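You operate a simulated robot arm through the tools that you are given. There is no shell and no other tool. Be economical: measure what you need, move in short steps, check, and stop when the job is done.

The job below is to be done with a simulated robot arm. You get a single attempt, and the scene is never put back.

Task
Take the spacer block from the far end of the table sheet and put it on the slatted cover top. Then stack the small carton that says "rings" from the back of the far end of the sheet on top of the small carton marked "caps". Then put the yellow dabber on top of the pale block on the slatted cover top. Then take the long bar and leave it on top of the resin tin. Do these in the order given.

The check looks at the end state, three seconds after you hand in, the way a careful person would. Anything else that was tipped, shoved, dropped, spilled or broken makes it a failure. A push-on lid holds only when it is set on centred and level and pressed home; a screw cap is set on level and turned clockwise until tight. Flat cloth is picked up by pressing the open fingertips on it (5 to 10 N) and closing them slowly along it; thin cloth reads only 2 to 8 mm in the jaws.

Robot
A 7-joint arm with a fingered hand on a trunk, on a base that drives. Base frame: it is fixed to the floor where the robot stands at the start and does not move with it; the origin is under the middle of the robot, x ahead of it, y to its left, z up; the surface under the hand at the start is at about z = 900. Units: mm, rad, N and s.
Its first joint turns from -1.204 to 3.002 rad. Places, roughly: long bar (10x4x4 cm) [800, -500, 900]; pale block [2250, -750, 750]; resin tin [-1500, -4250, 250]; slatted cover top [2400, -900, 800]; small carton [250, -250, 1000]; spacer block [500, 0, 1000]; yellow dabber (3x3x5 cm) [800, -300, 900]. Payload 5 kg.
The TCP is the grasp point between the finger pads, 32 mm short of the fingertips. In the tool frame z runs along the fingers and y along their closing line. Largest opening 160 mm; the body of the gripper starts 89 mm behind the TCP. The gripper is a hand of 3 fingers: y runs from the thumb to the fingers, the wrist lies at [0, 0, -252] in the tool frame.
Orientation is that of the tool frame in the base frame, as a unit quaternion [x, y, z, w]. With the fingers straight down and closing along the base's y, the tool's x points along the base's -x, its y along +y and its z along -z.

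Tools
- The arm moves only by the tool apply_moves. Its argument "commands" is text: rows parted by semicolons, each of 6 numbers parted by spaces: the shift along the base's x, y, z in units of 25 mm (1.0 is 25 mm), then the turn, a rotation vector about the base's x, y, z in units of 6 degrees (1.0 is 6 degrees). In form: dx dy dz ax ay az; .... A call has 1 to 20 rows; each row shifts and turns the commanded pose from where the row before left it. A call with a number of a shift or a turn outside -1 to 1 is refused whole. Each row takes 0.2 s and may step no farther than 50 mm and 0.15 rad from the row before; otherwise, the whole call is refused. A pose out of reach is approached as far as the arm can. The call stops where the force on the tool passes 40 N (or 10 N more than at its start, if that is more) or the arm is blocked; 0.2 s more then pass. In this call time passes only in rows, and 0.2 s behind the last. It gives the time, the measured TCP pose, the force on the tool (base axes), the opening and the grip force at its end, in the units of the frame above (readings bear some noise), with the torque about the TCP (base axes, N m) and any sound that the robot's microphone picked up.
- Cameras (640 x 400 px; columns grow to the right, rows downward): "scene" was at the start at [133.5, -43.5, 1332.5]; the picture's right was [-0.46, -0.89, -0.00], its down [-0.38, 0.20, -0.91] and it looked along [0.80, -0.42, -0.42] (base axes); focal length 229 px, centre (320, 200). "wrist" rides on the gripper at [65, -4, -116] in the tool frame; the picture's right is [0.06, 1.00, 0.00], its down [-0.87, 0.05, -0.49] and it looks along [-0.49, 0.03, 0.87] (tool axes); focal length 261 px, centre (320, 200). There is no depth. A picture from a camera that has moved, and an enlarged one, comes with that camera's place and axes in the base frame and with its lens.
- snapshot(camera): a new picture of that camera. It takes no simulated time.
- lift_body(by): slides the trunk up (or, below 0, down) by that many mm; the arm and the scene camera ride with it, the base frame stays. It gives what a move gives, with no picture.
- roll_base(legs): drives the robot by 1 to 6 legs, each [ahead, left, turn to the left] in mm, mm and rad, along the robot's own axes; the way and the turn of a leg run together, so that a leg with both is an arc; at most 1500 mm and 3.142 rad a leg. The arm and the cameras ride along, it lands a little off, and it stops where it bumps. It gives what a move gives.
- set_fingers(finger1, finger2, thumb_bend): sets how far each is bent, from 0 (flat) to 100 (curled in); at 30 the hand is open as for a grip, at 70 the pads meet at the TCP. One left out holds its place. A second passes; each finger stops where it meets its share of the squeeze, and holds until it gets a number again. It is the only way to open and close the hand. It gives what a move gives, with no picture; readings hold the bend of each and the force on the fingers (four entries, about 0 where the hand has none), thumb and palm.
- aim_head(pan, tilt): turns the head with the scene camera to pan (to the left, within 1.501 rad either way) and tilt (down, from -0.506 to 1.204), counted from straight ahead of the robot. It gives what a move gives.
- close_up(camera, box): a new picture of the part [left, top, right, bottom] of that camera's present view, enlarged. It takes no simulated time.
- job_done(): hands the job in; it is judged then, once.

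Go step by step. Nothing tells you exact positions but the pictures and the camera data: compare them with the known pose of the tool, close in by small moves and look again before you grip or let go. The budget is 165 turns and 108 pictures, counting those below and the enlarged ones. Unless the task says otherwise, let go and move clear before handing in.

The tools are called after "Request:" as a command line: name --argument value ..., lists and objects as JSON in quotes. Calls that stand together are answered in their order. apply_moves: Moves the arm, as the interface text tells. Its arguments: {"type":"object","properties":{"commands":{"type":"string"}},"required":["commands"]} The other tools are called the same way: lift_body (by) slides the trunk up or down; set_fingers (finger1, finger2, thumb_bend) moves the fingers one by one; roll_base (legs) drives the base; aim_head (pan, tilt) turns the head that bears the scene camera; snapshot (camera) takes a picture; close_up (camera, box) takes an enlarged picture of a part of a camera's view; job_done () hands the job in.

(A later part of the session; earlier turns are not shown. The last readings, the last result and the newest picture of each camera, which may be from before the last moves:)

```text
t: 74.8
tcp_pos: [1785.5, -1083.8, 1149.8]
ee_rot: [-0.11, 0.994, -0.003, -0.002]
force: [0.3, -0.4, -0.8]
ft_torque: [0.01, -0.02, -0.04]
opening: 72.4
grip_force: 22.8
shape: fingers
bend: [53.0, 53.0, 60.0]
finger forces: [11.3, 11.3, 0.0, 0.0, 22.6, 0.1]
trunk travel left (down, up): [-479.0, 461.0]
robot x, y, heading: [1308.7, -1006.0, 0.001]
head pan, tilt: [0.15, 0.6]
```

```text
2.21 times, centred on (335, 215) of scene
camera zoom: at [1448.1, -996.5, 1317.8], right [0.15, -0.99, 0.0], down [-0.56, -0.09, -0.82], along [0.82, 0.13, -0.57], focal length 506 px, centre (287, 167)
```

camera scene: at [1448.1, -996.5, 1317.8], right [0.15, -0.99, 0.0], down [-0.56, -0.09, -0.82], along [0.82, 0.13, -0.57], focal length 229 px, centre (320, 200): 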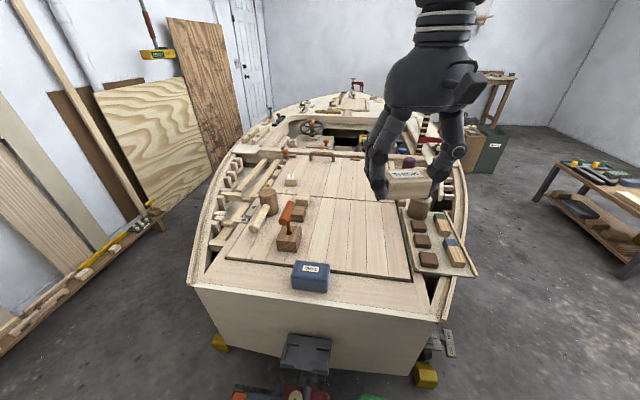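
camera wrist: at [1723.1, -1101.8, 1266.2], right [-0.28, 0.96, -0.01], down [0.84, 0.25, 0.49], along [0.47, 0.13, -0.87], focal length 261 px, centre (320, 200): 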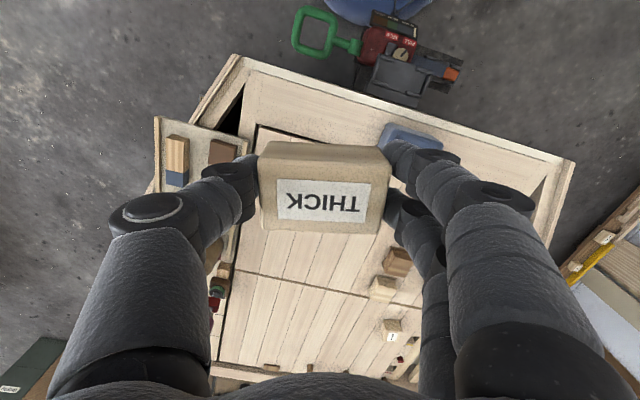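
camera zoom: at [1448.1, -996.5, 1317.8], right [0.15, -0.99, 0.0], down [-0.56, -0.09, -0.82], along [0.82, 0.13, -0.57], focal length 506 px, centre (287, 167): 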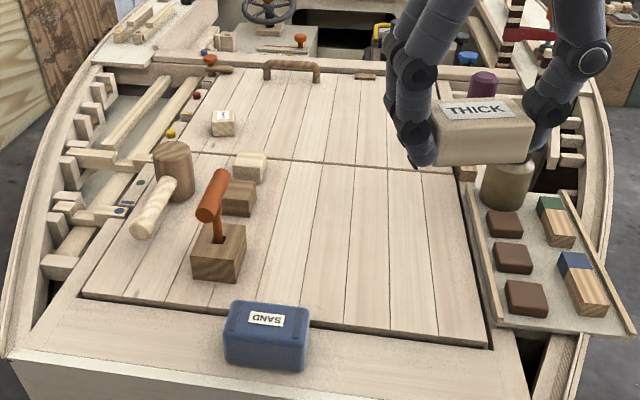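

The labelled "SHORT" block sits on the far half, which has the handle and centres at about [2413, -920]. That matches the given cover place, so I take that half as the slatted cover. I'll reach the spacer forward over a free patch near [2265, -1010].

Request:
apply_moves --commands ".96 .15 0 0 0 0;.96 .15 0 0 0 0;.96 .15 0 0 0 0;.96 .15 0 0 0 0;.96 .15 0 0 0 0;.96 .15 0 0 0 0;.96 .15 0 0 0 0;.96 .15 0 0 0 0;.96 .15 0 0 0 0;.96 .15 0 0 0 0;.96 .15 0 0 0 0;.96 .15 0 0 0 0;.96 .15 0 0 0 0;.96 .15 0 0 0 0;.96 .15 0 0 0 0;.96 .15 0 0 0 0;.96 .15 0 0 0 0;.96 .15 0 0 0 0;.96 .15 0 0 0 0;.96 .15 0 0 0 0"

Request:
snapshot --camera "wrist"

Request:
snapshot --camera "scene"

```text
t: 79.0
tcp_pos: [2096.9, -1234.7, 1033.0]
ee_rot: [-0.11, 0.994, 0.0, 0.001]
force: [-0.4, 0.4, -1.1]
ft_torque: [0.0, 0.02, 0.01]
opening: 72.2
grip_force: 22.7
shape: fingers
bend: [53.0, 53.0, 60.0]
finger forces: [11.3, 11.3, 0.1, 0.0, 22.6, 0.1]
out of reach, approached as far as the arm can: row 1, 2, 3, 4, 5, 6, 7, 8, 9, 10, 11, 12, 13, 14, 15, 16, 17, 18, 19, 20
trunk travel left (down, up): [-479.0, 461.0]
robot x, y, heading: [1309.3, -1009.6, 0.008]
head pan, tilt: [0.15, 0.6]
```

```text
71 pictures are left
camera wrist: at [2033.5, -1253.8, 1147.0], right [-0.28, 0.96, 0.0], down [0.83, 0.24, 0.49], along [0.47, 0.14, -0.87], focal length 261 px, centre (320, 200)
```

wrist: 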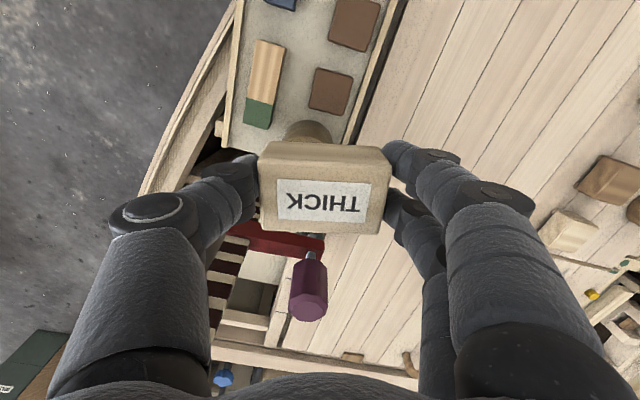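

```text
70 pictures are left
camera scene: at [1448.7, -996.8, 1317.7], right [0.15, -0.99, 0.0], down [-0.56, -0.09, -0.82], along [0.82, 0.13, -0.57], focal length 229 px, centre (320, 200)
```

scene: 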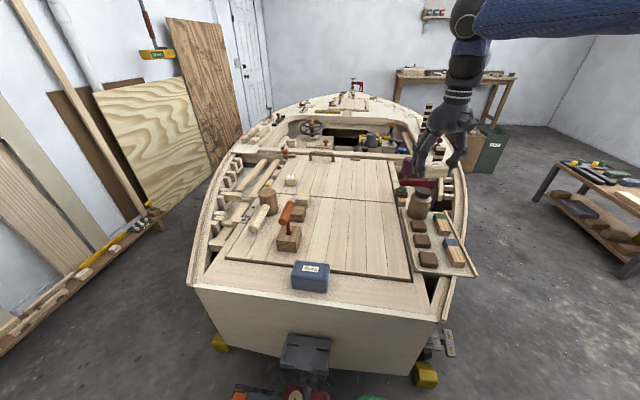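

The arm drifted outward because the target was out of reach at that height. I'll raise the trunk to lift it straight up, then pull back toward the centreline.

Request:
lift_body --by 120

Request:
apply_moves --commands "-1 .5 0 0 0 0;-1 .5 0 0 0 0;-.5 1 0 0 0 0;-.5 1 0 0 0 0;0 1 0 0 0 0;0 1 0 0 0 0;0 1 0 0 0 0;0 1 0 0 0 0;0 1 0 0 0 0;0 1 0 0 0 0"

```text
t: 80.5
tcp_pos: [2096.1, -1234.8, 1153.1]
ee_rot: [-0.11, 0.994, 0.0, 0.001]
force: [-0.4, 0.1, -0.6]
ft_torque: [-0.01, 0.02, 0.02]
opening: 72.6
grip_force: 23.0
shape: fingers
bend: [53.0, 53.0, 60.0]
finger forces: [11.2, 11.3, 0.0, 0.1, 22.6, 0.0]
trunk travel left (down, up): [-599.0, 341.0]
robot x, y, heading: [1309.7, -1009.4, 0.002]
head pan, tilt: [0.15, 0.6]
```

```text
t: 82.7
tcp_pos: [1967.7, -1123.1, 1127.3]
ee_rot: [-0.11, 0.994, 0.003, 0.002]
force: [-0.4, -0.1, -1.4]
ft_torque: [0.0, 0.02, 0.02]
opening: 72.5
grip_force: 22.3
shape: fingers
bend: [53.0, 53.0, 60.0]
finger forces: [11.3, 11.4, 0.0, 0.0, 22.7, 0.1]
out of reach, approached as far as the arm can: row 5, 6, 7, 8, 9, 10
trunk travel left (down, up): [-599.0, 341.0]
robot x, y, heading: [1309.0, -1011.0, 0.006]
head pan, tilt: [0.15, 0.6]
```

The arm resists moving left; the first joint's range is centred well to the robot's left. I'll turn the base right so the target sits to the robot's left front.

Request:
roll_base --legs '[[0, 0, -0.7]]'

Request:
apply_moves --commands "0 1 0 0 0 0;0 1 0 0 0 0;0 1 0 0 0 0;0 1 0 0 0 0;0 1 0 0 0 0;0 1 0 0 0 0;0 1 0 0 0 0;0 1 0 0 0 0;0 1 0 0 0 0;0 1 0 0 0 0"

```text
t: 85.0
tcp_pos: [1742.2, -1518.0, 1128.5]
ee_rot: [0.234, 0.972, 0.002, 0.003]
force: [-0.4, -0.2, -0.3]
ft_torque: [0.01, -0.05, 0.01]
opening: 72.5
grip_force: 22.3
shape: fingers
bend: [53.0, 53.0, 60.0]
finger forces: [11.3, 11.4, 0.0, 0.0, 22.7, 0.1]
trunk travel left (down, up): [-599.0, 341.0]
robot x, y, heading: [1308.4, -1009.1, -0.692]
head pan, tilt: [0.15, 0.6]
```

```text
t: 87.2
tcp_pos: [1694.8, -1438.9, 1146.9]
ee_rot: [0.234, 0.972, 0.003, 0.005]
force: [0.2, -0.5, -0.9]
ft_torque: [0.01, 0.03, -0.01]
opening: 72.3
grip_force: 22.6
shape: fingers
bend: [53.0, 53.0, 60.0]
finger forces: [11.3, 11.3, 0.1, 0.1, 22.7, 0.0]
out of reach, approached as far as the arm can: row 1, 2, 3, 4, 5, 6, 7, 8, 9, 10
trunk travel left (down, up): [-599.0, 341.0]
robot x, y, heading: [1310.2, -1011.5, -0.695]
head pan, tilt: [0.15, 0.6]
```

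Still stuck leftward. I'll test whether the wrist yaw is the limit by turning the tool left and then moving left.

Request:
apply_moves --commands "0 0 0 0 0 1;0 0 0 0 0 1;0 0 0 0 0 1;0 0 0 0 0 1;0 0 0 0 0 1;0 0 0 0 0 1;.6 .8 0 0 0 0;.6 .8 0 0 0 0;.6 .8 0 0 0 0;.6 .8 0 0 0 0;.6 .8 0 0 0 0;.6 .8 0 0 0 0;.6 .8 0 0 0 0;.6 .8 0 0 0 0"

```text
t: 90.2
tcp_pos: [1695.7, -1438.9, 1146.5]
ee_rot: [-0.077, 0.997, 0.003, 0.004]
force: [0.0, 0.0, -0.7]
ft_torque: [0.01, 0.01, 0.05]
opening: 72.4
grip_force: 22.8
shape: fingers
bend: [53.0, 53.0, 60.0]
finger forces: [11.4, 11.3, 0.0, 0.1, 22.7, 0.0]
out of reach, approached as far as the arm can: row 7, 8, 9, 10, 11, 12, 13, 14
trunk travel left (down, up): [-599.0, 341.0]
robot x, y, heading: [1309.4, -1011.7, -0.687]
head pan, tilt: [0.15, 0.6]
```

The pattern shows that the arm can't swing left of about -9° from straight ahead; its range lies to the robot's right. I'll turn the base left so the cover is to the right front.

Request:
roll_base --legs '[[0, 0, 1.2]]'

Request:
apply_moves --commands "1 -.2 0 0 0 0;1 -.4 0 0 0 0;1 -.4 0 0 0 0;1 -.4 0 0 0 0;1 -.4 0 0 0 0;1 -.4 0 0 0 0;1 -.4 0 0 0 0;1 -.4 0 0 0 0"

```text
t: 93.5
tcp_pos: [1850.7, -809.5, 1147.9]
ee_rot: [-0.624, 0.781, 0.004, 0.002]
force: [-0.1, -0.2, -0.2]
ft_torque: [-0.01, -0.01, -0.03]
opening: 72.3
grip_force: 22.2
shape: fingers
bend: [53.0, 53.0, 61.0]
finger forces: [11.1, 11.1, 0.0, 0.0, 22.3, 0.1]
trunk travel left (down, up): [-599.0, 341.0]
robot x, y, heading: [1307.4, -1010.1, 0.5]
head pan, tilt: [0.15, 0.6]
```

```text
t: 95.3
tcp_pos: [2051.9, -885.2, 1146.4]
ee_rot: [-0.624, 0.782, 0.004, 0.001]
force: [0.7, -0.9, 0.1]
ft_torque: [-0.03, 0.01, 0.0]
opening: 72.3
grip_force: 21.9
shape: fingers
bend: [53.0, 53.0, 61.0]
finger forces: [11.1, 11.1, 0.1, 0.0, 22.2, 0.0]
trunk travel left (down, up): [-599.0, 341.0]
robot x, y, heading: [1309.5, -1010.7, 0.496]
head pan, tilt: [0.15, 0.6]
```

That works. I'll continue to above [2275, -1010] and lower the trunk.

Request:
apply_moves --commands ".99 -.55 0 0 0 0;.99 -.55 0 0 0 0;.99 -.55 0 0 0 0;.99 -.55 0 0 0 0;.99 -.55 0 0 0 0;.99 -.55 0 0 0 0;.99 -.55 0 0 0 0;.99 -.55 0 0 0 0;.99 -.55 0 0 0 0"

Request:
lift_body --by -170

Request:
aim_head --pan -0.35 --tilt 0.5

Request:
snapshot --camera "scene"

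Request:
snapshot --camera "wrist"

```text
t: 97.3
tcp_pos: [2274.7, -1008.2, 1144.4]
ee_rot: [-0.625, 0.781, 0.005, 0.001]
force: [0.8, 1.1, -1.5]
ft_torque: [0.01, 0.03, 0.0]
opening: 72.3
grip_force: 22.6
shape: fingers
bend: [53.0, 53.0, 61.0]
finger forces: [11.2, 11.2, 0.0, 0.1, 22.3, 0.0]
trunk travel left (down, up): [-599.0, 341.0]
robot x, y, heading: [1312.6, -1010.2, 0.501]
head pan, tilt: [0.15, 0.6]
```

```text
t: 99.2
tcp_pos: [2273.3, -1008.0, 975.8]
ee_rot: [-0.624, 0.781, 0.004, 0.001]
force: [-0.1, 0.1, -0.5]
ft_torque: [0.0, -0.02, 0.02]
opening: 72.0
grip_force: 22.5
shape: fingers
bend: [53.0, 53.0, 61.0]
finger forces: [11.3, 11.3, 0.0, 0.1, 22.4, 0.1]
trunk travel left (down, up): [-429.0, 511.0]
robot x, y, heading: [1306.2, -1012.9, 0.502]
head pan, tilt: [0.15, 0.6]
```

```text
t: 100.2
tcp_pos: [2273.0, -1007.1, 975.3]
ee_rot: [-0.624, 0.782, 0.004, 0.001]
force: [0.2, -0.4, -0.6]
ft_torque: [0.05, 0.02, 0.0]
opening: 72.0
grip_force: 22.6
shape: fingers
bend: [53.0, 53.0, 61.0]
finger forces: [11.2, 11.2, 0.0, 0.0, 22.5, 0.0]
trunk travel left (down, up): [-429.0, 511.0]
robot x, y, heading: [1309.7, -1009.8, 0.504]
head pan, tilt: [-0.351, 0.499]
```

```text
69 pictures are left
camera scene: at [1444.8, -972.4, 1276.8], right [0.15, -0.99, 0.0], down [-0.47, -0.07, -0.88], along [0.87, 0.13, -0.48], focal length 229 px, centre (320, 200)
```

scene: 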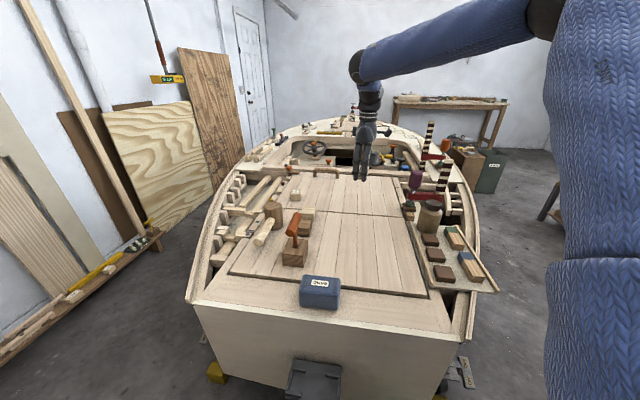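

```text
68 pictures are left
camera wrist: at [2263.2, -1074.3, 1089.4], right [-0.99, 0.16, 0.01], down [0.14, 0.86, 0.5], along [0.08, 0.49, -0.87], focal length 261 px, centre (320, 200)
```

wrist: 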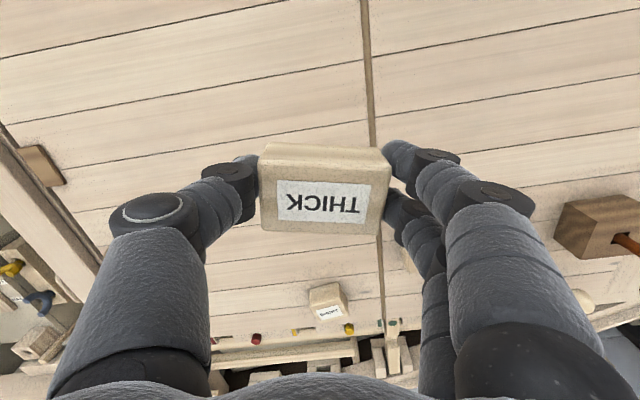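

The block will land on the far half, clear of the seam at x = 2216. I'll shift 15 mm further and descend.

Request:
apply_moves --commands ".6 0 0 0 0 0;0 0 -1 0 0 0;0 0 -1 0 0 0;0 0 -1 0 0 0;0 0 -1 0 0 0;0 0 -.6 0 0 0"

Request:
snapshot --camera "wrist"

Request:
close_up --camera "scene" --box '[270, 130, 450, 242]'

```text
t: 101.6
tcp_pos: [2289.7, -1009.4, 860.0]
ee_rot: [-0.624, 0.782, 0.004, 0.001]
force: [0.3, 0.8, -0.5]
ft_torque: [0.02, -0.02, 0.0]
opening: 72.0
grip_force: 22.8
shape: fingers
bend: [53.0, 53.0, 61.0]
finger forces: [11.2, 11.3, 0.1, 0.0, 22.3, 0.0]
trunk travel left (down, up): [-429.0, 511.0]
robot x, y, heading: [1304.4, -1010.1, 0.507]
head pan, tilt: [-0.351, 0.499]
```

```text
67 pictures are left
camera wrist: at [2278.8, -1074.2, 974.0], right [-0.99, 0.16, 0.01], down [0.14, 0.86, 0.5], along [0.08, 0.49, -0.87], focal length 261 px, centre (320, 200)
```

wrist: 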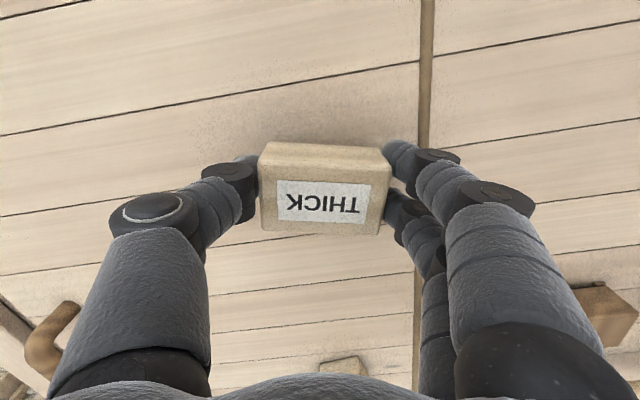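

```text
3.56 times, centred on (360, 186) of scene
camera zoom: at [1445.0, -972.4, 1276.8], right [0.15, -0.99, 0.0], down [-0.47, -0.07, -0.88], along [0.87, 0.13, -0.48], focal length 815 px, centre (178, 250)
```

zoom: 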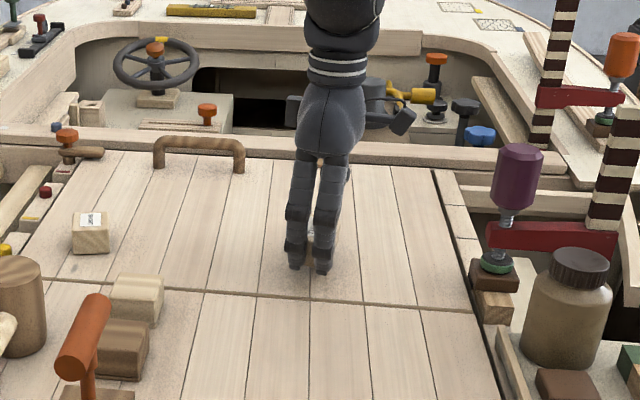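

I'll lower in small steps until contact.

Request:
apply_moves --commands "0 0 -.25 0 0 0;0 0 -.25 0 0 0;0 0 -.15 0 0 0;0 0 -.15 0 0 0"

```text
t: 102.6
tcp_pos: [2288.5, -1008.6, 840.0]
ee_rot: [-0.624, 0.781, 0.005, 0.002]
force: [0.9, 0.0, 3.5]
ft_torque: [-0.02, 0.07, -0.02]
opening: 72.1
grip_force: 22.3
shape: fingers
bend: [53.0, 53.0, 61.0]
finger forces: [11.3, 11.1, 0.1, 0.0, 22.9, 0.0]
trunk travel left (down, up): [-429.0, 511.0]
robot x, y, heading: [1308.3, -1008.5, 0.506]
head pan, tilt: [-0.351, 0.499]
```

There's light contact at 840. I'll ease 2 mm more, then open.

Request:
apply_moves --commands "0 0 -.06 0 0 0;0 0 -.04 0 0 0"

Request:
set_fingers --finger1 46 --finger2 46 --thumb_bend 46

Request:
apply_moves --commands "0 0 .5 0 0 0;0 0 1 0 0 0;0 0 1 0 0 0;0 0 1 0 0 0;0 0 1 0 0 0;0 0 1 0 0 0"

Request:
snapshot --camera "wrist"

```text
t: 103.2
tcp_pos: [2286.6, -1007.9, 841.2]
ee_rot: [-0.624, 0.782, 0.004, 0.002]
force: [3.4, -2.0, 19.0]
ft_torque: [-0.09, 0.4, 0.01]
opening: 72.4
grip_force: 27.2
shape: fingers
bend: [54.0, 54.0, 61.0]
finger forces: [18.4, 11.0, 0.1, 0.0, 24.9, 0.0]
trunk travel left (down, up): [-429.0, 511.0]
robot x, y, heading: [1310.1, -1009.5, 0.501]
head pan, tilt: [-0.351, 0.499]
```

```text
t: 104.2
tcp_pos: [2286.7, -1007.9, 840.7]
ee_rot: [-0.624, 0.781, 0.004, 0.002]
force: [-5.9, 1.0, 24.9]
ft_torque: [-0.38, -1.18, -0.04]
opening: 98.5
grip_force: 12.1
shape: fingers
bend: [46.0, 46.0, 48.0]
finger forces: [0.0, 0.0, 0.0, 0.0, 23.7, 0.0]
trunk travel left (down, up): [-429.0, 511.0]
robot x, y, heading: [1308.2, -1010.6, 0.501]
head pan, tilt: [-0.351, 0.499]
```

```text
t: 105.6
tcp_pos: [2288.7, -1008.5, 976.9]
ee_rot: [-0.624, 0.782, 0.005, 0.001]
force: [-0.1, 0.7, -0.4]
ft_torque: [-0.02, -0.02, -0.01]
opening: 103.2
grip_force: 0.0
shape: fingers
bend: [46.0, 46.0, 46.0]
finger forces: [0.1, 0.0, 0.0, 0.1, 0.1, 0.1]
trunk travel left (down, up): [-429.0, 511.0]
robot x, y, heading: [1307.6, -1012.8, 0.504]
head pan, tilt: [-0.351, 0.499]
```

```text
65 pictures are left
camera wrist: at [2277.5, -1073.4, 1091.8], right [-0.99, 0.16, 0.0], down [0.14, 0.86, 0.5], along [0.08, 0.49, -0.87], focal length 261 px, centre (320, 200)
```

wrist: 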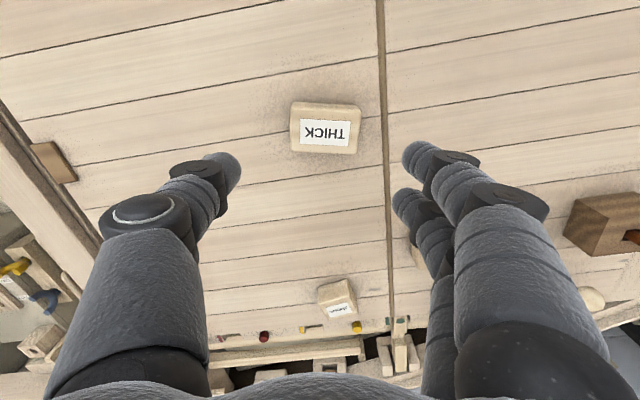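

The spacer sits flat on the cover. Next come the cartons, worked from this side of the bench: I'll raise the trunk, retract, move toward the bench and turn to face it with the targets on my right.

Request:
lift_body --by 180

Request:
apply_moves --commands "-.98 0 0 0 0 0;-.98 0 0 0 0 0;-.98 0 0 0 0 0;-.98 0 0 0 0 0;-.98 0 0 0 0 0;-.98 0 0 0 0 0;-.98 0 0 0 0 0;-.98 0 0 0 0 0;-.98 0 0 0 0 0;-.98 0 0 0 0 0;-.98 0 0 0 0 0;-.98 0 0 0 0 0;-.98 0 0 0 0 0;-.98 0 0 0 0 0;-.98 0 0 0 0 0;-.98 0 0 0 0 0;-.98 0 0 0 0 0;-.98 0 0 0 0 0;-.98 0 0 0 0 0;-.98 0 0 0 0 0"

Request:
roll_base --legs '[[142, 469, 0], [0, 0, -2.95]]'

Request:
aim_head --pan -0.6 --tilt 0.7

Request:
snapshot --camera "scene"

```text
t: 107.6
tcp_pos: [2288.5, -1008.3, 1156.7]
ee_rot: [-0.624, 0.782, 0.005, 0.002]
force: [-0.2, 0.3, 0.5]
ft_torque: [-0.02, -0.03, -0.03]
opening: 103.1
grip_force: 0.0
shape: fingers
bend: [46.0, 46.0, 46.0]
finger forces: [0.1, 0.1, 0.1, 0.0, 0.1, 0.1]
trunk travel left (down, up): [-609.0, 331.0]
robot x, y, heading: [1307.2, -1009.3, 0.5]
head pan, tilt: [-0.351, 0.499]
```

```text
t: 111.8
tcp_pos: [1796.6, -1004.1, 1160.0]
ee_rot: [-0.623, 0.782, 0.003, 0.002]
force: [-1.5, 0.8, -0.4]
ft_torque: [-0.05, -0.08, 0.01]
opening: 102.8
grip_force: 0.0
shape: fingers
bend: [46.0, 46.0, 46.0]
finger forces: [0.0, 0.0, 0.1, 0.1, 0.0, 0.0]
out of reach, approached as far as the arm can: row 20
trunk travel left (down, up): [-609.0, 331.0]
robot x, y, heading: [1306.3, -1007.3, 0.506]
head pan, tilt: [-0.351, 0.499]
```

```text
t: 121.7
tcp_pos: [723.7, -605.5, 1158.2]
ee_rot: [0.732, 0.682, 0.0, 0.005]
force: [0.5, 0.2, 0.1]
ft_torque: [-0.02, -0.03, -0.01]
opening: 103.1
grip_force: 0.1
shape: fingers
bend: [46.0, 46.0, 46.0]
finger forces: [0.0, 0.1, 0.0, 0.0, 0.1, 0.0]
trunk travel left (down, up): [-609.0, 331.0]
robot x, y, heading: [1210.2, -523.4, -2.484]
head pan, tilt: [-0.351, 0.499]
```

```text
t: 122.5
tcp_pos: [724.1, -605.6, 1159.5]
ee_rot: [0.731, 0.682, 0.0, 0.005]
force: [0.1, -0.2, -0.6]
ft_torque: [0.03, 0.03, 0.01]
opening: 102.8
grip_force: 0.1
shape: fingers
bend: [46.0, 46.0, 46.0]
finger forces: [0.0, 0.0, 0.0, 0.0, 0.0, 0.1]
trunk travel left (down, up): [-609.0, 331.0]
robot x, y, heading: [1209.8, -526.7, -2.487]
head pan, tilt: [-0.6, 0.7]
```

```text
64 pictures are left
camera scene: at [1084.9, -563.4, 1439.2], right [-0.06, 1.0, 0.0], down [0.64, 0.04, -0.77], along [-0.76, -0.04, -0.64], focal length 229 px, centre (320, 200)
```

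scene: 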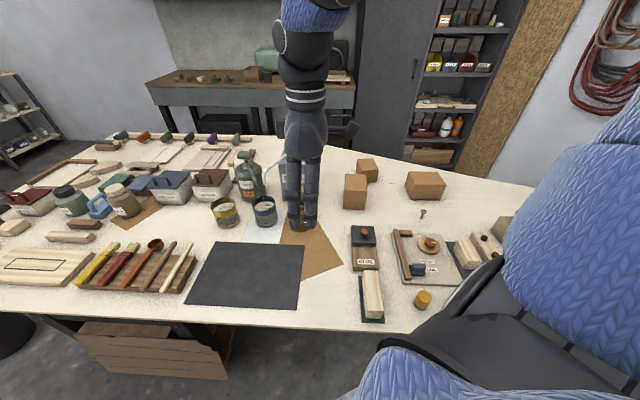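

From here everything on the bench is in view: RINGS at about [415-440, -475] and CAPS beyond it. I'll bring the hand over, staying clear of the jug, and look with the wrist camera.

Request:
apply_moves --commands "0 .5 .8 0 0 0;0 1 .8 0 0 0;-1 1 0 0 0 0;-1 1 0 0 0 0;-1 1 0 0 0 0;-1 .5 0 0 0 0;-1 0 0 0 0 0;-1 0 0 0 0 0"

Request:
snapshot --camera "wrist"

Request:
close_up --camera "scene" --box '[320, 140, 480, 240]'

```text
t: 124.2
tcp_pos: [573.3, -480.4, 1198.5]
ee_rot: [0.731, 0.683, 0.0, 0.005]
force: [-1.4, 0.0, -0.5]
ft_torque: [-0.04, -0.03, 0.0]
opening: 103.2
grip_force: 0.0
shape: fingers
bend: [46.0, 46.0, 46.0]
finger forces: [0.0, 0.0, 0.0, 0.1, 0.1, 0.0]
trunk travel left (down, up): [-609.0, 331.0]
robot x, y, heading: [1207.8, -530.1, -2.484]
head pan, tilt: [-0.6, 0.7]
```

```text
63 pictures are left
camera wrist: at [571.9, -414.8, 1312.1], right [1.0, -0.01, 0.01], down [-0.01, -0.87, 0.5], along [0.0, -0.5, -0.87], focal length 261 px, centre (320, 200)
```

wrist: 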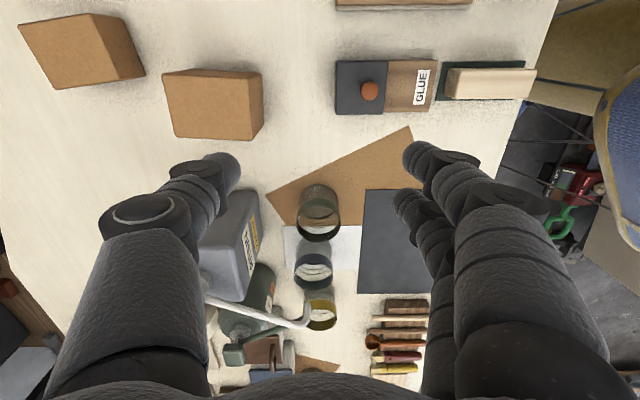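

```text
4.00 times, centred on (400, 190) of scene
camera zoom: at [1084.0, -563.3, 1439.0], right [-0.05, 1.0, 0.0], down [0.64, 0.04, -0.76], along [-0.76, -0.04, -0.64], focal length 917 px, centre (0, 240)
```

zoom: 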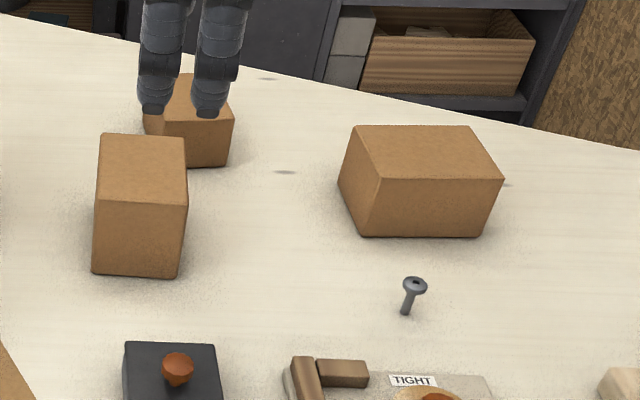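

I'll enlarge the wrist view of the two cartons to measure them.

Request:
close_up --camera "wrist" --box '[0, 0, 280, 175]'

```text
2.29 times, centred on (140, 88) of wrist
camera zoom: at [571.9, -414.8, 1312.1], right [1.0, -0.01, 0.01], down [-0.01, -0.87, 0.5], along [0.0, -0.5, -0.87], focal length 596 px, centre (731, 457)
```

zoom: 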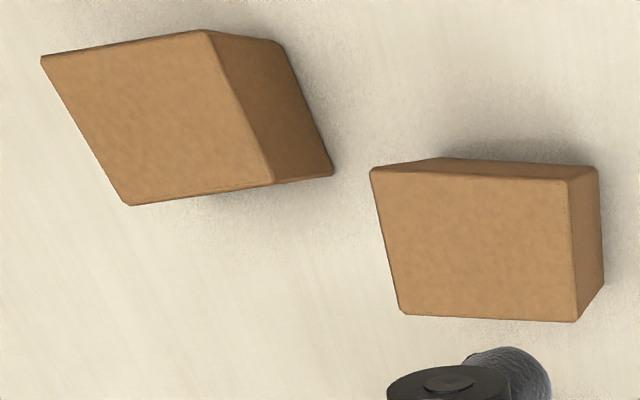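

RINGS measures about 97 × 72 × 81 mm at [440, -476], and CAPS about 83 × 68 × 57 mm at [282, -416] turned +7°. I'll open wider and come over RINGS.

Request:
set_fingers --finger1 38 --finger2 38 --thumb_bend 38

Request:
apply_moves --commands "-.9 0 0 0 0 0;-.9 0 0 0 0 0;-.9 0 0 0 0 0;-.9 0 0 0 0 0;-.9 .1 0 0 0 0;-.82 .06 0 0 0 0;0 0 -1 0 0 0;0 0 -1 0 0 0;0 0 -1 0 0 0;0 0 -1 0 0 0;0 0 -1 0 0 0"

Request:
snapshot --camera "wrist"

```text
t: 125.2
tcp_pos: [573.5, -481.4, 1197.2]
ee_rot: [0.731, 0.682, 0.0, 0.005]
force: [-0.5, -0.4, 0.1]
ft_torque: [0.02, 0.0, -0.01]
opening: 135.7
grip_force: 0.0
shape: fingers
bend: [38.0, 38.0, 38.0]
finger forces: [0.0, 0.0, 0.0, 0.1, 0.0, 0.1]
trunk travel left (down, up): [-609.0, 331.0]
robot x, y, heading: [1204.6, -530.4, -2.486]
head pan, tilt: [-0.6, 0.7]
```

```text
t: 127.7
tcp_pos: [440.8, -477.3, 1073.2]
ee_rot: [0.731, 0.682, 0.0, 0.005]
force: [-0.5, -0.6, -0.4]
ft_torque: [0.02, -0.02, 0.02]
opening: 135.9
grip_force: 0.2
shape: fingers
bend: [38.0, 38.0, 38.0]
finger forces: [0.0, 0.2, 0.0, 0.1, 0.0, 0.0]
trunk travel left (down, up): [-609.0, 331.0]
robot x, y, heading: [1210.2, -526.3, -2.487]
head pan, tilt: [-0.6, 0.7]
```

```text
60 pictures are left
camera wrist: at [440.4, -411.2, 1187.1], right [1.0, -0.01, 0.01], down [-0.01, -0.87, 0.5], along [0.0, -0.5, -0.87], focal length 261 px, centre (320, 200)
```

wrist: 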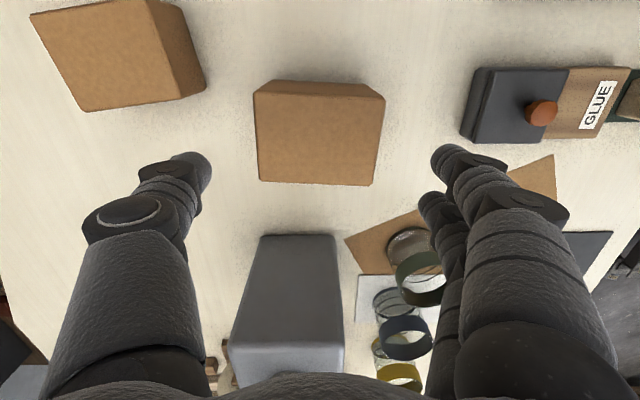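

RINGS is centred between the fingers and the jug is well clear at y < -630. I'll go down and close.

Request:
apply_moves --commands "0 0 -1 0 0 0;0 0 -1 0 0 0;0 0 -1 0 0 0;0 0 -1 0 0 0;0 0 -.8 0 0 0"

Request:
set_fingers --finger1 54 --finger2 54 --thumb_bend 54

Request:
snapshot --camera "wrist"

```text
t: 128.8
tcp_pos: [440.1, -476.7, 952.2]
ee_rot: [0.731, 0.683, 0.0, 0.005]
force: [0.5, -0.2, 0.0]
ft_torque: [0.01, -0.02, 0.02]
opening: 135.9
grip_force: 0.0
shape: fingers
bend: [38.0, 38.0, 38.0]
finger forces: [0.0, 0.0, 0.0, 0.1, 0.0, 0.0]
trunk travel left (down, up): [-609.0, 331.0]
robot x, y, heading: [1209.0, -529.1, -2.489]
head pan, tilt: [-0.6, 0.7]
```

```text
t: 129.8
tcp_pos: [440.4, -476.3, 954.9]
ee_rot: [0.732, 0.682, 0.0, 0.006]
force: [0.8, -0.4, 0.4]
ft_torque: [-0.01, -0.03, 0.02]
opening: 103.4
grip_force: 16.1
shape: fingers
bend: [46.0, 46.0, 50.0]
finger forces: [8.0, 8.2, 0.0, 0.0, 15.9, 0.1]
trunk travel left (down, up): [-609.0, 331.0]
robot x, y, heading: [1207.7, -531.7, -2.485]
head pan, tilt: [-0.6, 0.7]
```

```text
59 pictures are left
camera wrist: at [440.0, -411.1, 1067.8], right [1.0, -0.01, 0.01], down [-0.01, -0.87, 0.5], along [0.0, -0.5, -0.87], focal length 261 px, centre (320, 200)
```

wrist: 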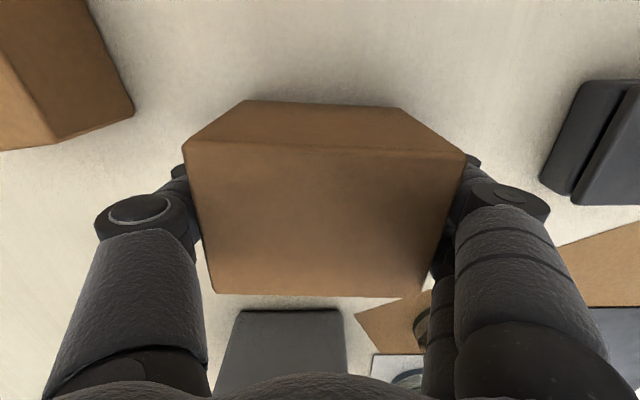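

Gripped at 103 mm with 16 N. I'll firm up and lift.

Request:
set_fingers --finger1 62 --finger2 62 --thumb_bend 62

Request:
apply_moves --commands "0 0 .4 0 0 0;0 0 1 0 0 0;0 0 1 0 0 0;0 0 1 0 0 0;0 0 1 0 0 0;-.6 .3 0 0 0 .5;-.6 .3 0 0 0 .5;-.6 .3 0 0 0 .5;-.6 .3 0 0 0 .2"

Request:
snapshot --camera "wrist"

Request:
close_up --camera "scene" --box '[320, 120, 480, 220]'

```text
t: 130.8
tcp_pos: [438.9, -478.0, 954.1]
ee_rot: [0.731, 0.682, 0.0, 0.005]
force: [-0.1, 0.6, 0.1]
ft_torque: [-0.03, 0.06, -0.01]
opening: 102.5
grip_force: 28.1
shape: fingers
bend: [45.0, 45.0, 54.0]
finger forces: [14.0, 14.4, 0.0, 0.1, 28.4, 0.0]
trunk travel left (down, up): [-609.0, 331.0]
robot x, y, heading: [1209.6, -529.3, -2.484]
head pan, tilt: [-0.6, 0.7]
```

```text
t: 132.8
tcp_pos: [380.0, -446.9, 1064.8]
ee_rot: [0.668, 0.744, 0.0, 0.004]
force: [0.5, -0.1, -2.2]
ft_torque: [0.01, -0.01, 0.01]
opening: 102.7
grip_force: 28.4
shape: fingers
bend: [45.0, 45.0, 54.0]
finger forces: [13.9, 14.4, 0.0, 0.0, 28.3, 0.0]
trunk travel left (down, up): [-609.0, 331.0]
robot x, y, heading: [1207.5, -527.9, -2.482]
head pan, tilt: [-0.6, 0.7]
```

```text
58 pictures are left
camera wrist: at [368.3, -382.0, 1178.7], right [0.99, 0.17, 0.01], down [0.15, -0.85, 0.5], along [0.09, -0.49, -0.87], focal length 261 px, centre (320, 200)
```

wrist: 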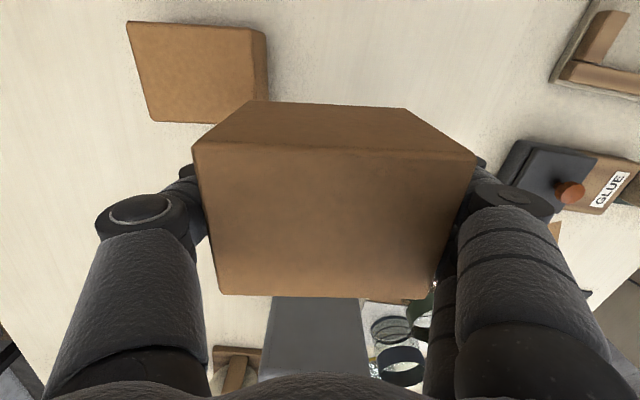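

```text
4.00 times, centred on (400, 170) of scene
camera zoom: at [1084.5, -563.1, 1439.1], right [-0.06, 1.0, 0.0], down [0.64, 0.04, -0.76], along [-0.76, -0.04, -0.64], focal length 917 px, centre (0, 320)
```

zoom: 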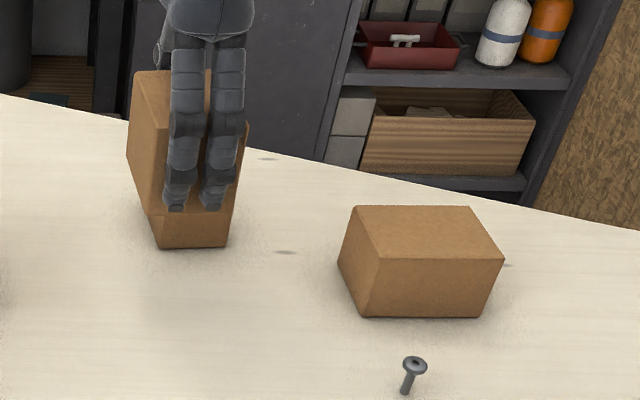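

The CAPS position is confirmed at [282, -416]. I'll move over it and come down partway.

Request:
apply_moves --commands "-.98 .31 0 0 0 0;-.98 .31 0 0 0 0;-.98 .31 0 0 0 0;-.98 .31 0 0 0 0;0 0 -.8 0 0 0;0 0 -.5 0 0 0"

Request:
close_up --camera "scene" --box '[320, 120, 480, 220]'

Request:
snapshot --camera "wrist"

```text
t: 134.2
tcp_pos: [283.0, -415.4, 1030.9]
ee_rot: [0.668, 0.744, -0.001, 0.005]
force: [-0.2, 0.4, -2.6]
ft_torque: [0.02, -0.01, 0.02]
opening: 102.4
grip_force: 28.4
shape: fingers
bend: [45.0, 45.0, 54.0]
finger forces: [13.9, 14.3, 0.0, 0.0, 28.1, 0.0]
trunk travel left (down, up): [-609.0, 331.0]
robot x, y, heading: [1212.0, -526.1, -2.486]
head pan, tilt: [-0.6, 0.7]
```

```text
4.00 times, centred on (400, 170) of scene
camera zoom: at [1084.2, -563.5, 1439.1], right [-0.06, 1.0, 0.0], down [0.64, 0.04, -0.76], along [-0.76, -0.04, -0.64], focal length 917 px, centre (0, 320)
```

zoom: 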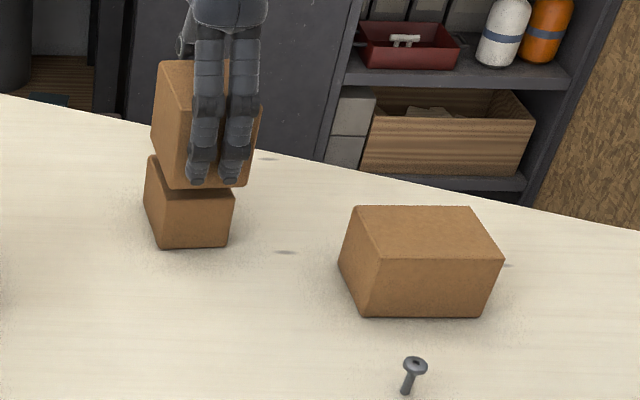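

```text
55 pictures are left
camera wrist: at [270.9, -350.0, 1144.9], right [0.99, 0.17, 0.01], down [0.14, -0.86, 0.5], along [0.09, -0.49, -0.87], focal length 261 px, centre (320, 200)
```

wrist: 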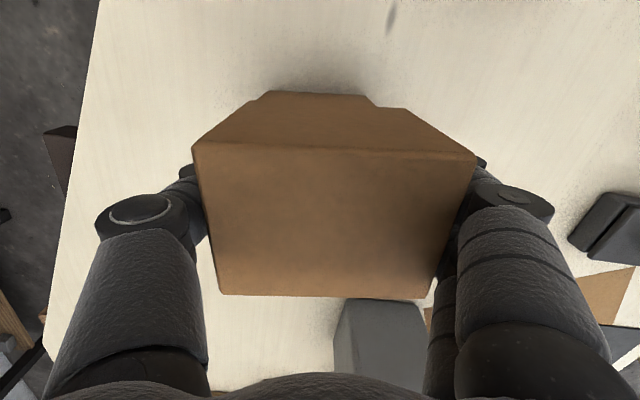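

The alignment is good to within a few mm. I'll nudge -4 mm in y and lower to contact.

Request:
apply_moves --commands "0 -.16 -.3 0 0 0;0 0 -.2 0 0 0;0 0 -.15 0 0 0;0 0 -.1 0 0 0"

```text
t: 135.2
tcp_pos: [282.4, -419.6, 1013.0]
ee_rot: [0.668, 0.744, 0.0, 0.004]
force: [-2.2, -0.7, 2.9]
ft_torque: [0.04, -0.15, 0.0]
opening: 102.8
grip_force: 27.4
shape: fingers
bend: [45.0, 45.0, 54.0]
finger forces: [13.2, 13.8, 0.0, 0.0, 28.4, 0.1]
trunk travel left (down, up): [-609.0, 331.0]
robot x, y, heading: [1208.3, -526.4, -2.487]
head pan, tilt: [-0.6, 0.7]
```

Contact. I'll open and rise.

Request:
apply_moves --commands "0 0 -.04 0 0 0"

Request:
set_fingers --finger1 38 --finger2 38 --thumb_bend 38

Request:
apply_moves --commands "0 0 .5 0 0 0;0 0 1 0 0 0;0 0 1 0 0 0;0 0 1 0 0 0;0 0 1 0 0 0;0 0 1 0 0 0;1 0 0 0 0 0;1 0 0 0 0 0;1 0 0 0 0 0;1 0 0 0 0 0;1 0 0 0 0 0;1 0 0 0 0 0;1 0 0 0 0 0"

Request:
snapshot --camera "wrist"

Request:
close_up --camera "scene" --box '[320, 120, 480, 220]'

```text
t: 135.7
tcp_pos: [283.2, -420.2, 1013.1]
ee_rot: [0.668, 0.744, -0.001, 0.004]
force: [-1.2, 0.4, 12.0]
ft_torque: [0.08, -0.52, 0.0]
opening: 102.9
grip_force: 27.5
shape: fingers
bend: [45.0, 45.0, 54.0]
finger forces: [13.1, 13.7, 0.1, 0.0, 28.4, 0.0]
trunk travel left (down, up): [-609.0, 331.0]
robot x, y, heading: [1207.9, -525.4, -2.484]
head pan, tilt: [-0.6, 0.7]
```

```text
t: 136.7
tcp_pos: [283.4, -420.2, 1012.3]
ee_rot: [0.667, 0.745, 0.0, 0.005]
force: [0.0, 0.7, 0.0]
ft_torque: [-0.01, 0.0, -0.06]
opening: 135.9
grip_force: 0.9
shape: fingers
bend: [38.0, 38.0, 38.0]
finger forces: [0.2, 0.4, 0.1, 0.0, 0.0, 0.0]
trunk travel left (down, up): [-609.0, 331.0]
robot x, y, heading: [1208.0, -527.3, -2.482]
head pan, tilt: [-0.6, 0.7]
```

```text
t: 139.4
tcp_pos: [457.4, -419.5, 1148.7]
ee_rot: [0.667, 0.745, -0.001, 0.004]
force: [0.5, -1.0, -0.9]
ft_torque: [0.0, 0.02, -0.02]
opening: 136.3
grip_force: 0.0
shape: fingers
bend: [38.0, 38.0, 38.0]
finger forces: [0.1, 0.0, 0.0, 0.0, 0.0, 0.0]
trunk travel left (down, up): [-609.0, 331.0]
robot x, y, heading: [1208.3, -527.0, -2.486]
head pan, tilt: [-0.6, 0.7]
```

```text
54 pictures are left
camera wrist: at [445.0, -354.3, 1263.3], right [0.99, 0.17, 0.01], down [0.15, -0.85, 0.5], along [0.09, -0.49, -0.87], focal length 261 px, centre (320, 200)
```

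wrist: 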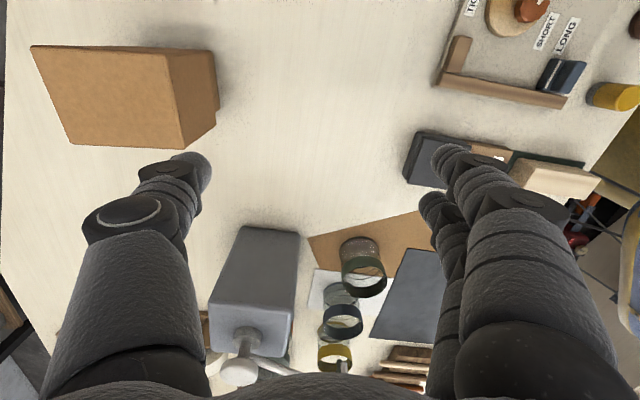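

```text
4.00 times, centred on (400, 170) of scene
camera zoom: at [1085.6, -562.8, 1439.2], right [-0.06, 1.0, 0.0], down [0.64, 0.04, -0.77], along [-0.76, -0.04, -0.64], focal length 917 px, centre (0, 320)
```

zoom: 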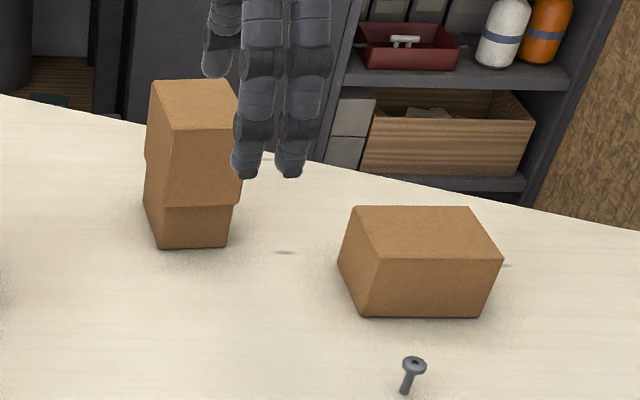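

RINGS is squarely on CAPS. Next is the yellow dabber near [810, -341]: I'll narrow the opening, move above it and look.

Request:
set_fingers --finger1 52 --finger2 52 --thumb_bend 52

Request:
apply_moves --commands ".98 .22 0 0 0 0;.98 .22 0 0 0 0;.98 .22 0 0 0 0;.98 .22 0 0 0 0;.98 .22 0 0 0 0;.98 .22 0 0 0 0;.98 .22 0 0 0 0;.98 .22 0 0 0 0;.98 .22 0 0 0 0;.98 .22 0 0 0 0;.98 .22 0 0 0 0;.98 .22 0 0 0 0;.98 .22 0 0 0 0;.98 .22 0 0 0 0;0 0 -1 0 0 0;0 0 -1 0 0 0"

Request:
snapshot --camera "wrist"

Request:
close_up --camera "scene" --box '[340, 220, 500, 320]'

```text
t: 140.4
tcp_pos: [455.5, -420.1, 1149.2]
ee_rot: [0.667, 0.745, 0.001, 0.005]
force: [0.2, 0.4, -0.1]
ft_torque: [0.0, -0.03, 0.04]
opening: 79.9
grip_force: 0.0
shape: fingers
bend: [52.0, 52.0, 52.0]
finger forces: [0.0, 0.0, 0.0, 0.0, 0.0, 0.0]
trunk travel left (down, up): [-609.0, 331.0]
robot x, y, heading: [1206.0, -525.6, -2.486]
head pan, tilt: [-0.6, 0.7]
```

```text
t: 143.8
tcp_pos: [635.8, -376.7, 1123.8]
ee_rot: [0.668, 0.745, 0.001, 0.005]
force: [-0.3, -0.2, 0.5]
ft_torque: [0.04, 0.0, 0.01]
opening: 79.5
grip_force: 0.2
shape: fingers
bend: [52.0, 52.0, 52.0]
finger forces: [0.1, 0.0, 0.1, 0.0, 0.1, 0.0]
out of reach, approached as far as the arm can: row 8, 9, 10, 11, 12, 13, 14, 15, 16
trunk travel left (down, up): [-609.0, 331.0]
robot x, y, heading: [1207.0, -529.2, -2.489]
head pan, tilt: [-0.6, 0.7]
```

```text
52 pictures are left
camera wrist: at [623.3, -312.2, 1239.0], right [0.99, 0.17, 0.01], down [0.14, -0.86, 0.5], along [0.09, -0.49, -0.87], focal length 261 px, centre (320, 200)
```

wrist: 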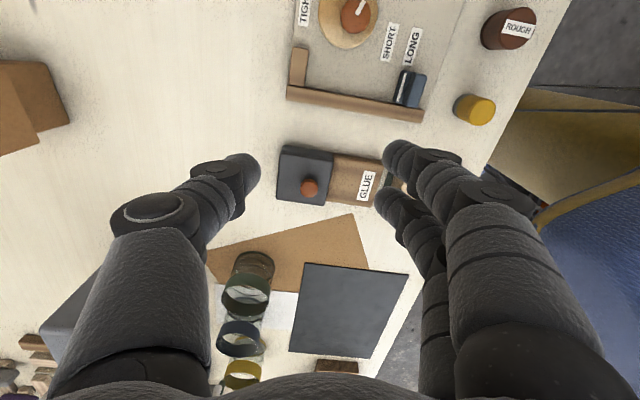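

```text
4.00 times, centred on (420, 270) of scene
camera zoom: at [1085.9, -564.2, 1439.1], right [-0.06, 1.0, 0.0], down [0.64, 0.04, -0.77], along [-0.76, -0.04, -0.64], focal length 917 px, centre (-80, -80)
```

zoom: 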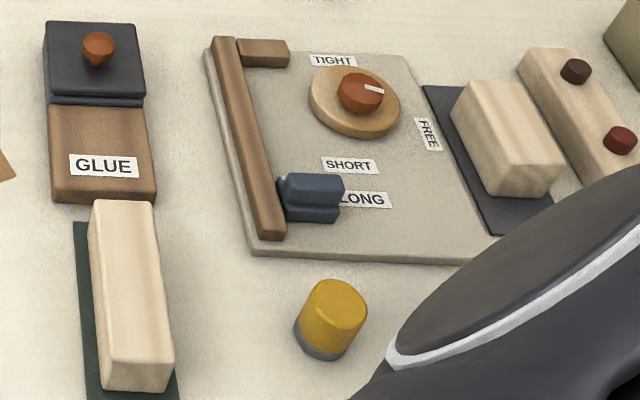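

The arm stopped on a wrist-yaw limit. I'll turn the tool 45° clockwise and then move over the dabber at about [819, -341].

Request:
apply_moves --commands "0 0 0 0 0 -1;0 0 0 0 0 -1;0 0 0 0 0 -1;0 0 0 0 0 -1;0 0 0 0 0 -1;0 0 0 0 0 -1;0 0 0 0 0 -1;0 0 0 0 0 -.5;.9 .18 0 0 0 0;.9 .18 0 0 0 0;.9 .18 0 0 0 0;.9 .18 0 0 0 0;.9 .18 0 0 0 0;.9 .18 0 0 0 0;.9 .18 0 0 0 0;.9 .18 0 0 0 0"

Request:
snapshot --camera "wrist"

```text
t: 147.2
tcp_pos: [674.6, -332.0, 1195.1]
ee_rot: [0.902, 0.432, -0.001, 0.004]
force: [0.2, -0.7, -0.6]
ft_torque: [0.03, -0.01, 0.02]
opening: 79.8
grip_force: 0.0
shape: fingers
bend: [52.0, 52.0, 52.0]
finger forces: [0.0, 0.1, 0.0, 0.0, 0.1, 0.0]
out of reach, approached as far as the arm can: row 9, 10, 11, 12, 13, 14, 15, 16
trunk travel left (down, up): [-609.0, 331.0]
robot x, y, heading: [1207.9, -529.1, -2.484]
head pan, tilt: [-0.6, 0.7]
```

```text
50 pictures are left
camera wrist: at [712.0, -277.6, 1309.1], right [0.82, -0.58, 0.01], down [-0.5, -0.71, 0.5], along [-0.28, -0.41, -0.87], focal length 261 px, centre (320, 200)
```

wrist: 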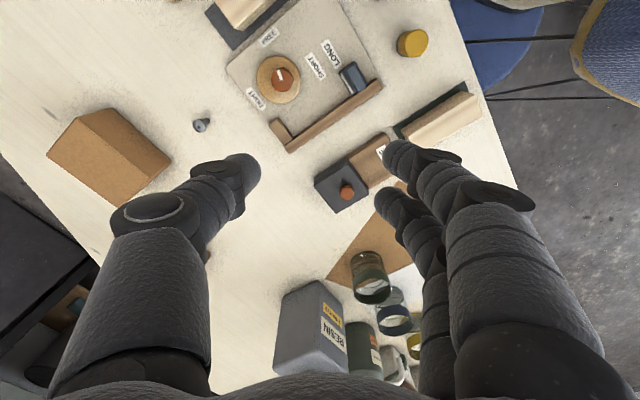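

The arm is too folded at this distance. I'll slide the base along the gap toward -y so the dabber is about 700 mm away.

Request:
roll_base --legs '[[213, 391, 0]]'

Request:
apply_moves --commands ".2 1 0 0 0 0;.2 1 0 0 0 0;.2 1 0 0 0 0;.2 1 0 0 0 0;.2 1 0 0 0 0;.2 1 0 0 0 0;.2 1 0 0 0 0;.2 1 0 0 0 0;.2 1 0 0 0 0;.2 1 0 0 0 0;.2 1 0 0 0 0;.2 1 0 0 0 0;.2 1 0 0 0 0;.2 1 0 0 0 0;.2 1 0 0 0 0;.2 1 0 0 0 0"

Request:
aim_head --pan -1.4 --tilt 0.7

Request:
snapshot --camera "scene"

Request:
snapshot --camera "wrist"

```text
t: 149.9
tcp_pos: [744.6, -766.7, 1195.2]
ee_rot: [0.901, 0.433, 0.0, 0.004]
force: [0.4, -0.6, 0.9]
ft_torque: [0.0, 0.0, -0.03]
opening: 79.5
grip_force: 0.0
shape: fingers
bend: [52.0, 52.0, 52.0]
finger forces: [0.1, 0.0, 0.0, 0.0, 0.1, 0.0]
trunk travel left (down, up): [-609.0, 331.0]
robot x, y, heading: [1277.5, -958.7, -2.489]
head pan, tilt: [-0.6, 0.7]
```

```text
t: 153.3
tcp_pos: [735.3, -409.1, 1134.3]
ee_rot: [0.901, 0.433, -0.001, 0.005]
force: [-0.6, 0.0, 0.3]
ft_torque: [-0.03, 0.01, -0.01]
opening: 79.6
grip_force: 0.0
shape: fingers
bend: [52.0, 52.0, 52.0]
finger forces: [0.0, 0.0, 0.0, 0.0, 0.0, 0.0]
out of reach, approached as far as the arm can: row 8, 9, 10, 11, 12, 13, 14, 15, 16
trunk travel left (down, up): [-609.0, 331.0]
robot x, y, heading: [1277.6, -963.6, -2.491]
head pan, tilt: [-0.6, 0.7]
```

```text
t: 154.4
tcp_pos: [735.9, -409.6, 1134.4]
ee_rot: [0.901, 0.433, 0.0, 0.005]
force: [0.5, 0.3, 0.1]
ft_torque: [0.01, 0.0, 0.0]
opening: 79.7
grip_force: 0.0
shape: fingers
bend: [52.0, 52.0, 52.0]
finger forces: [0.0, 0.0, 0.0, 0.0, 0.1, 0.1]
trunk travel left (down, up): [-609.0, 331.0]
robot x, y, heading: [1277.1, -961.0, -2.486]
head pan, tilt: [-1.4, 0.7]
```

```text
49 pictures are left
camera scene: at [1177.1, -934.1, 1439.1], right [0.68, 0.74, 0.0], down [0.47, -0.44, -0.76], along [-0.56, 0.52, -0.64], focal length 229 px, centre (320, 200)
```

scene: 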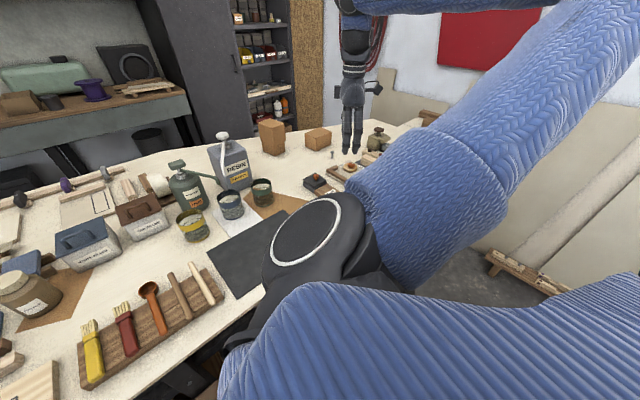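

```text
48 pictures are left
camera wrist: at [772.7, -356.1, 1247.9], right [0.82, -0.57, 0.01], down [-0.5, -0.71, 0.5], along [-0.28, -0.41, -0.87], focal length 261 px, centre (320, 200)
```

wrist: 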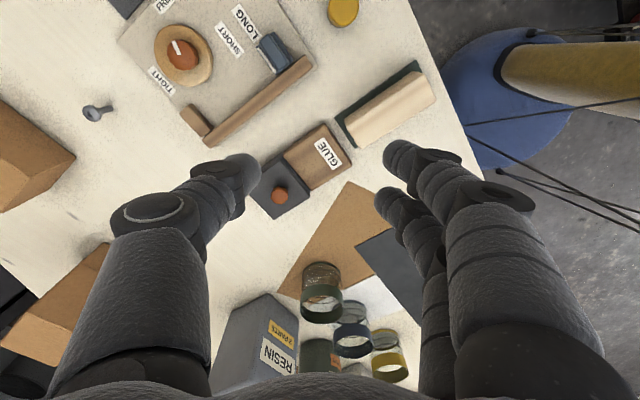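

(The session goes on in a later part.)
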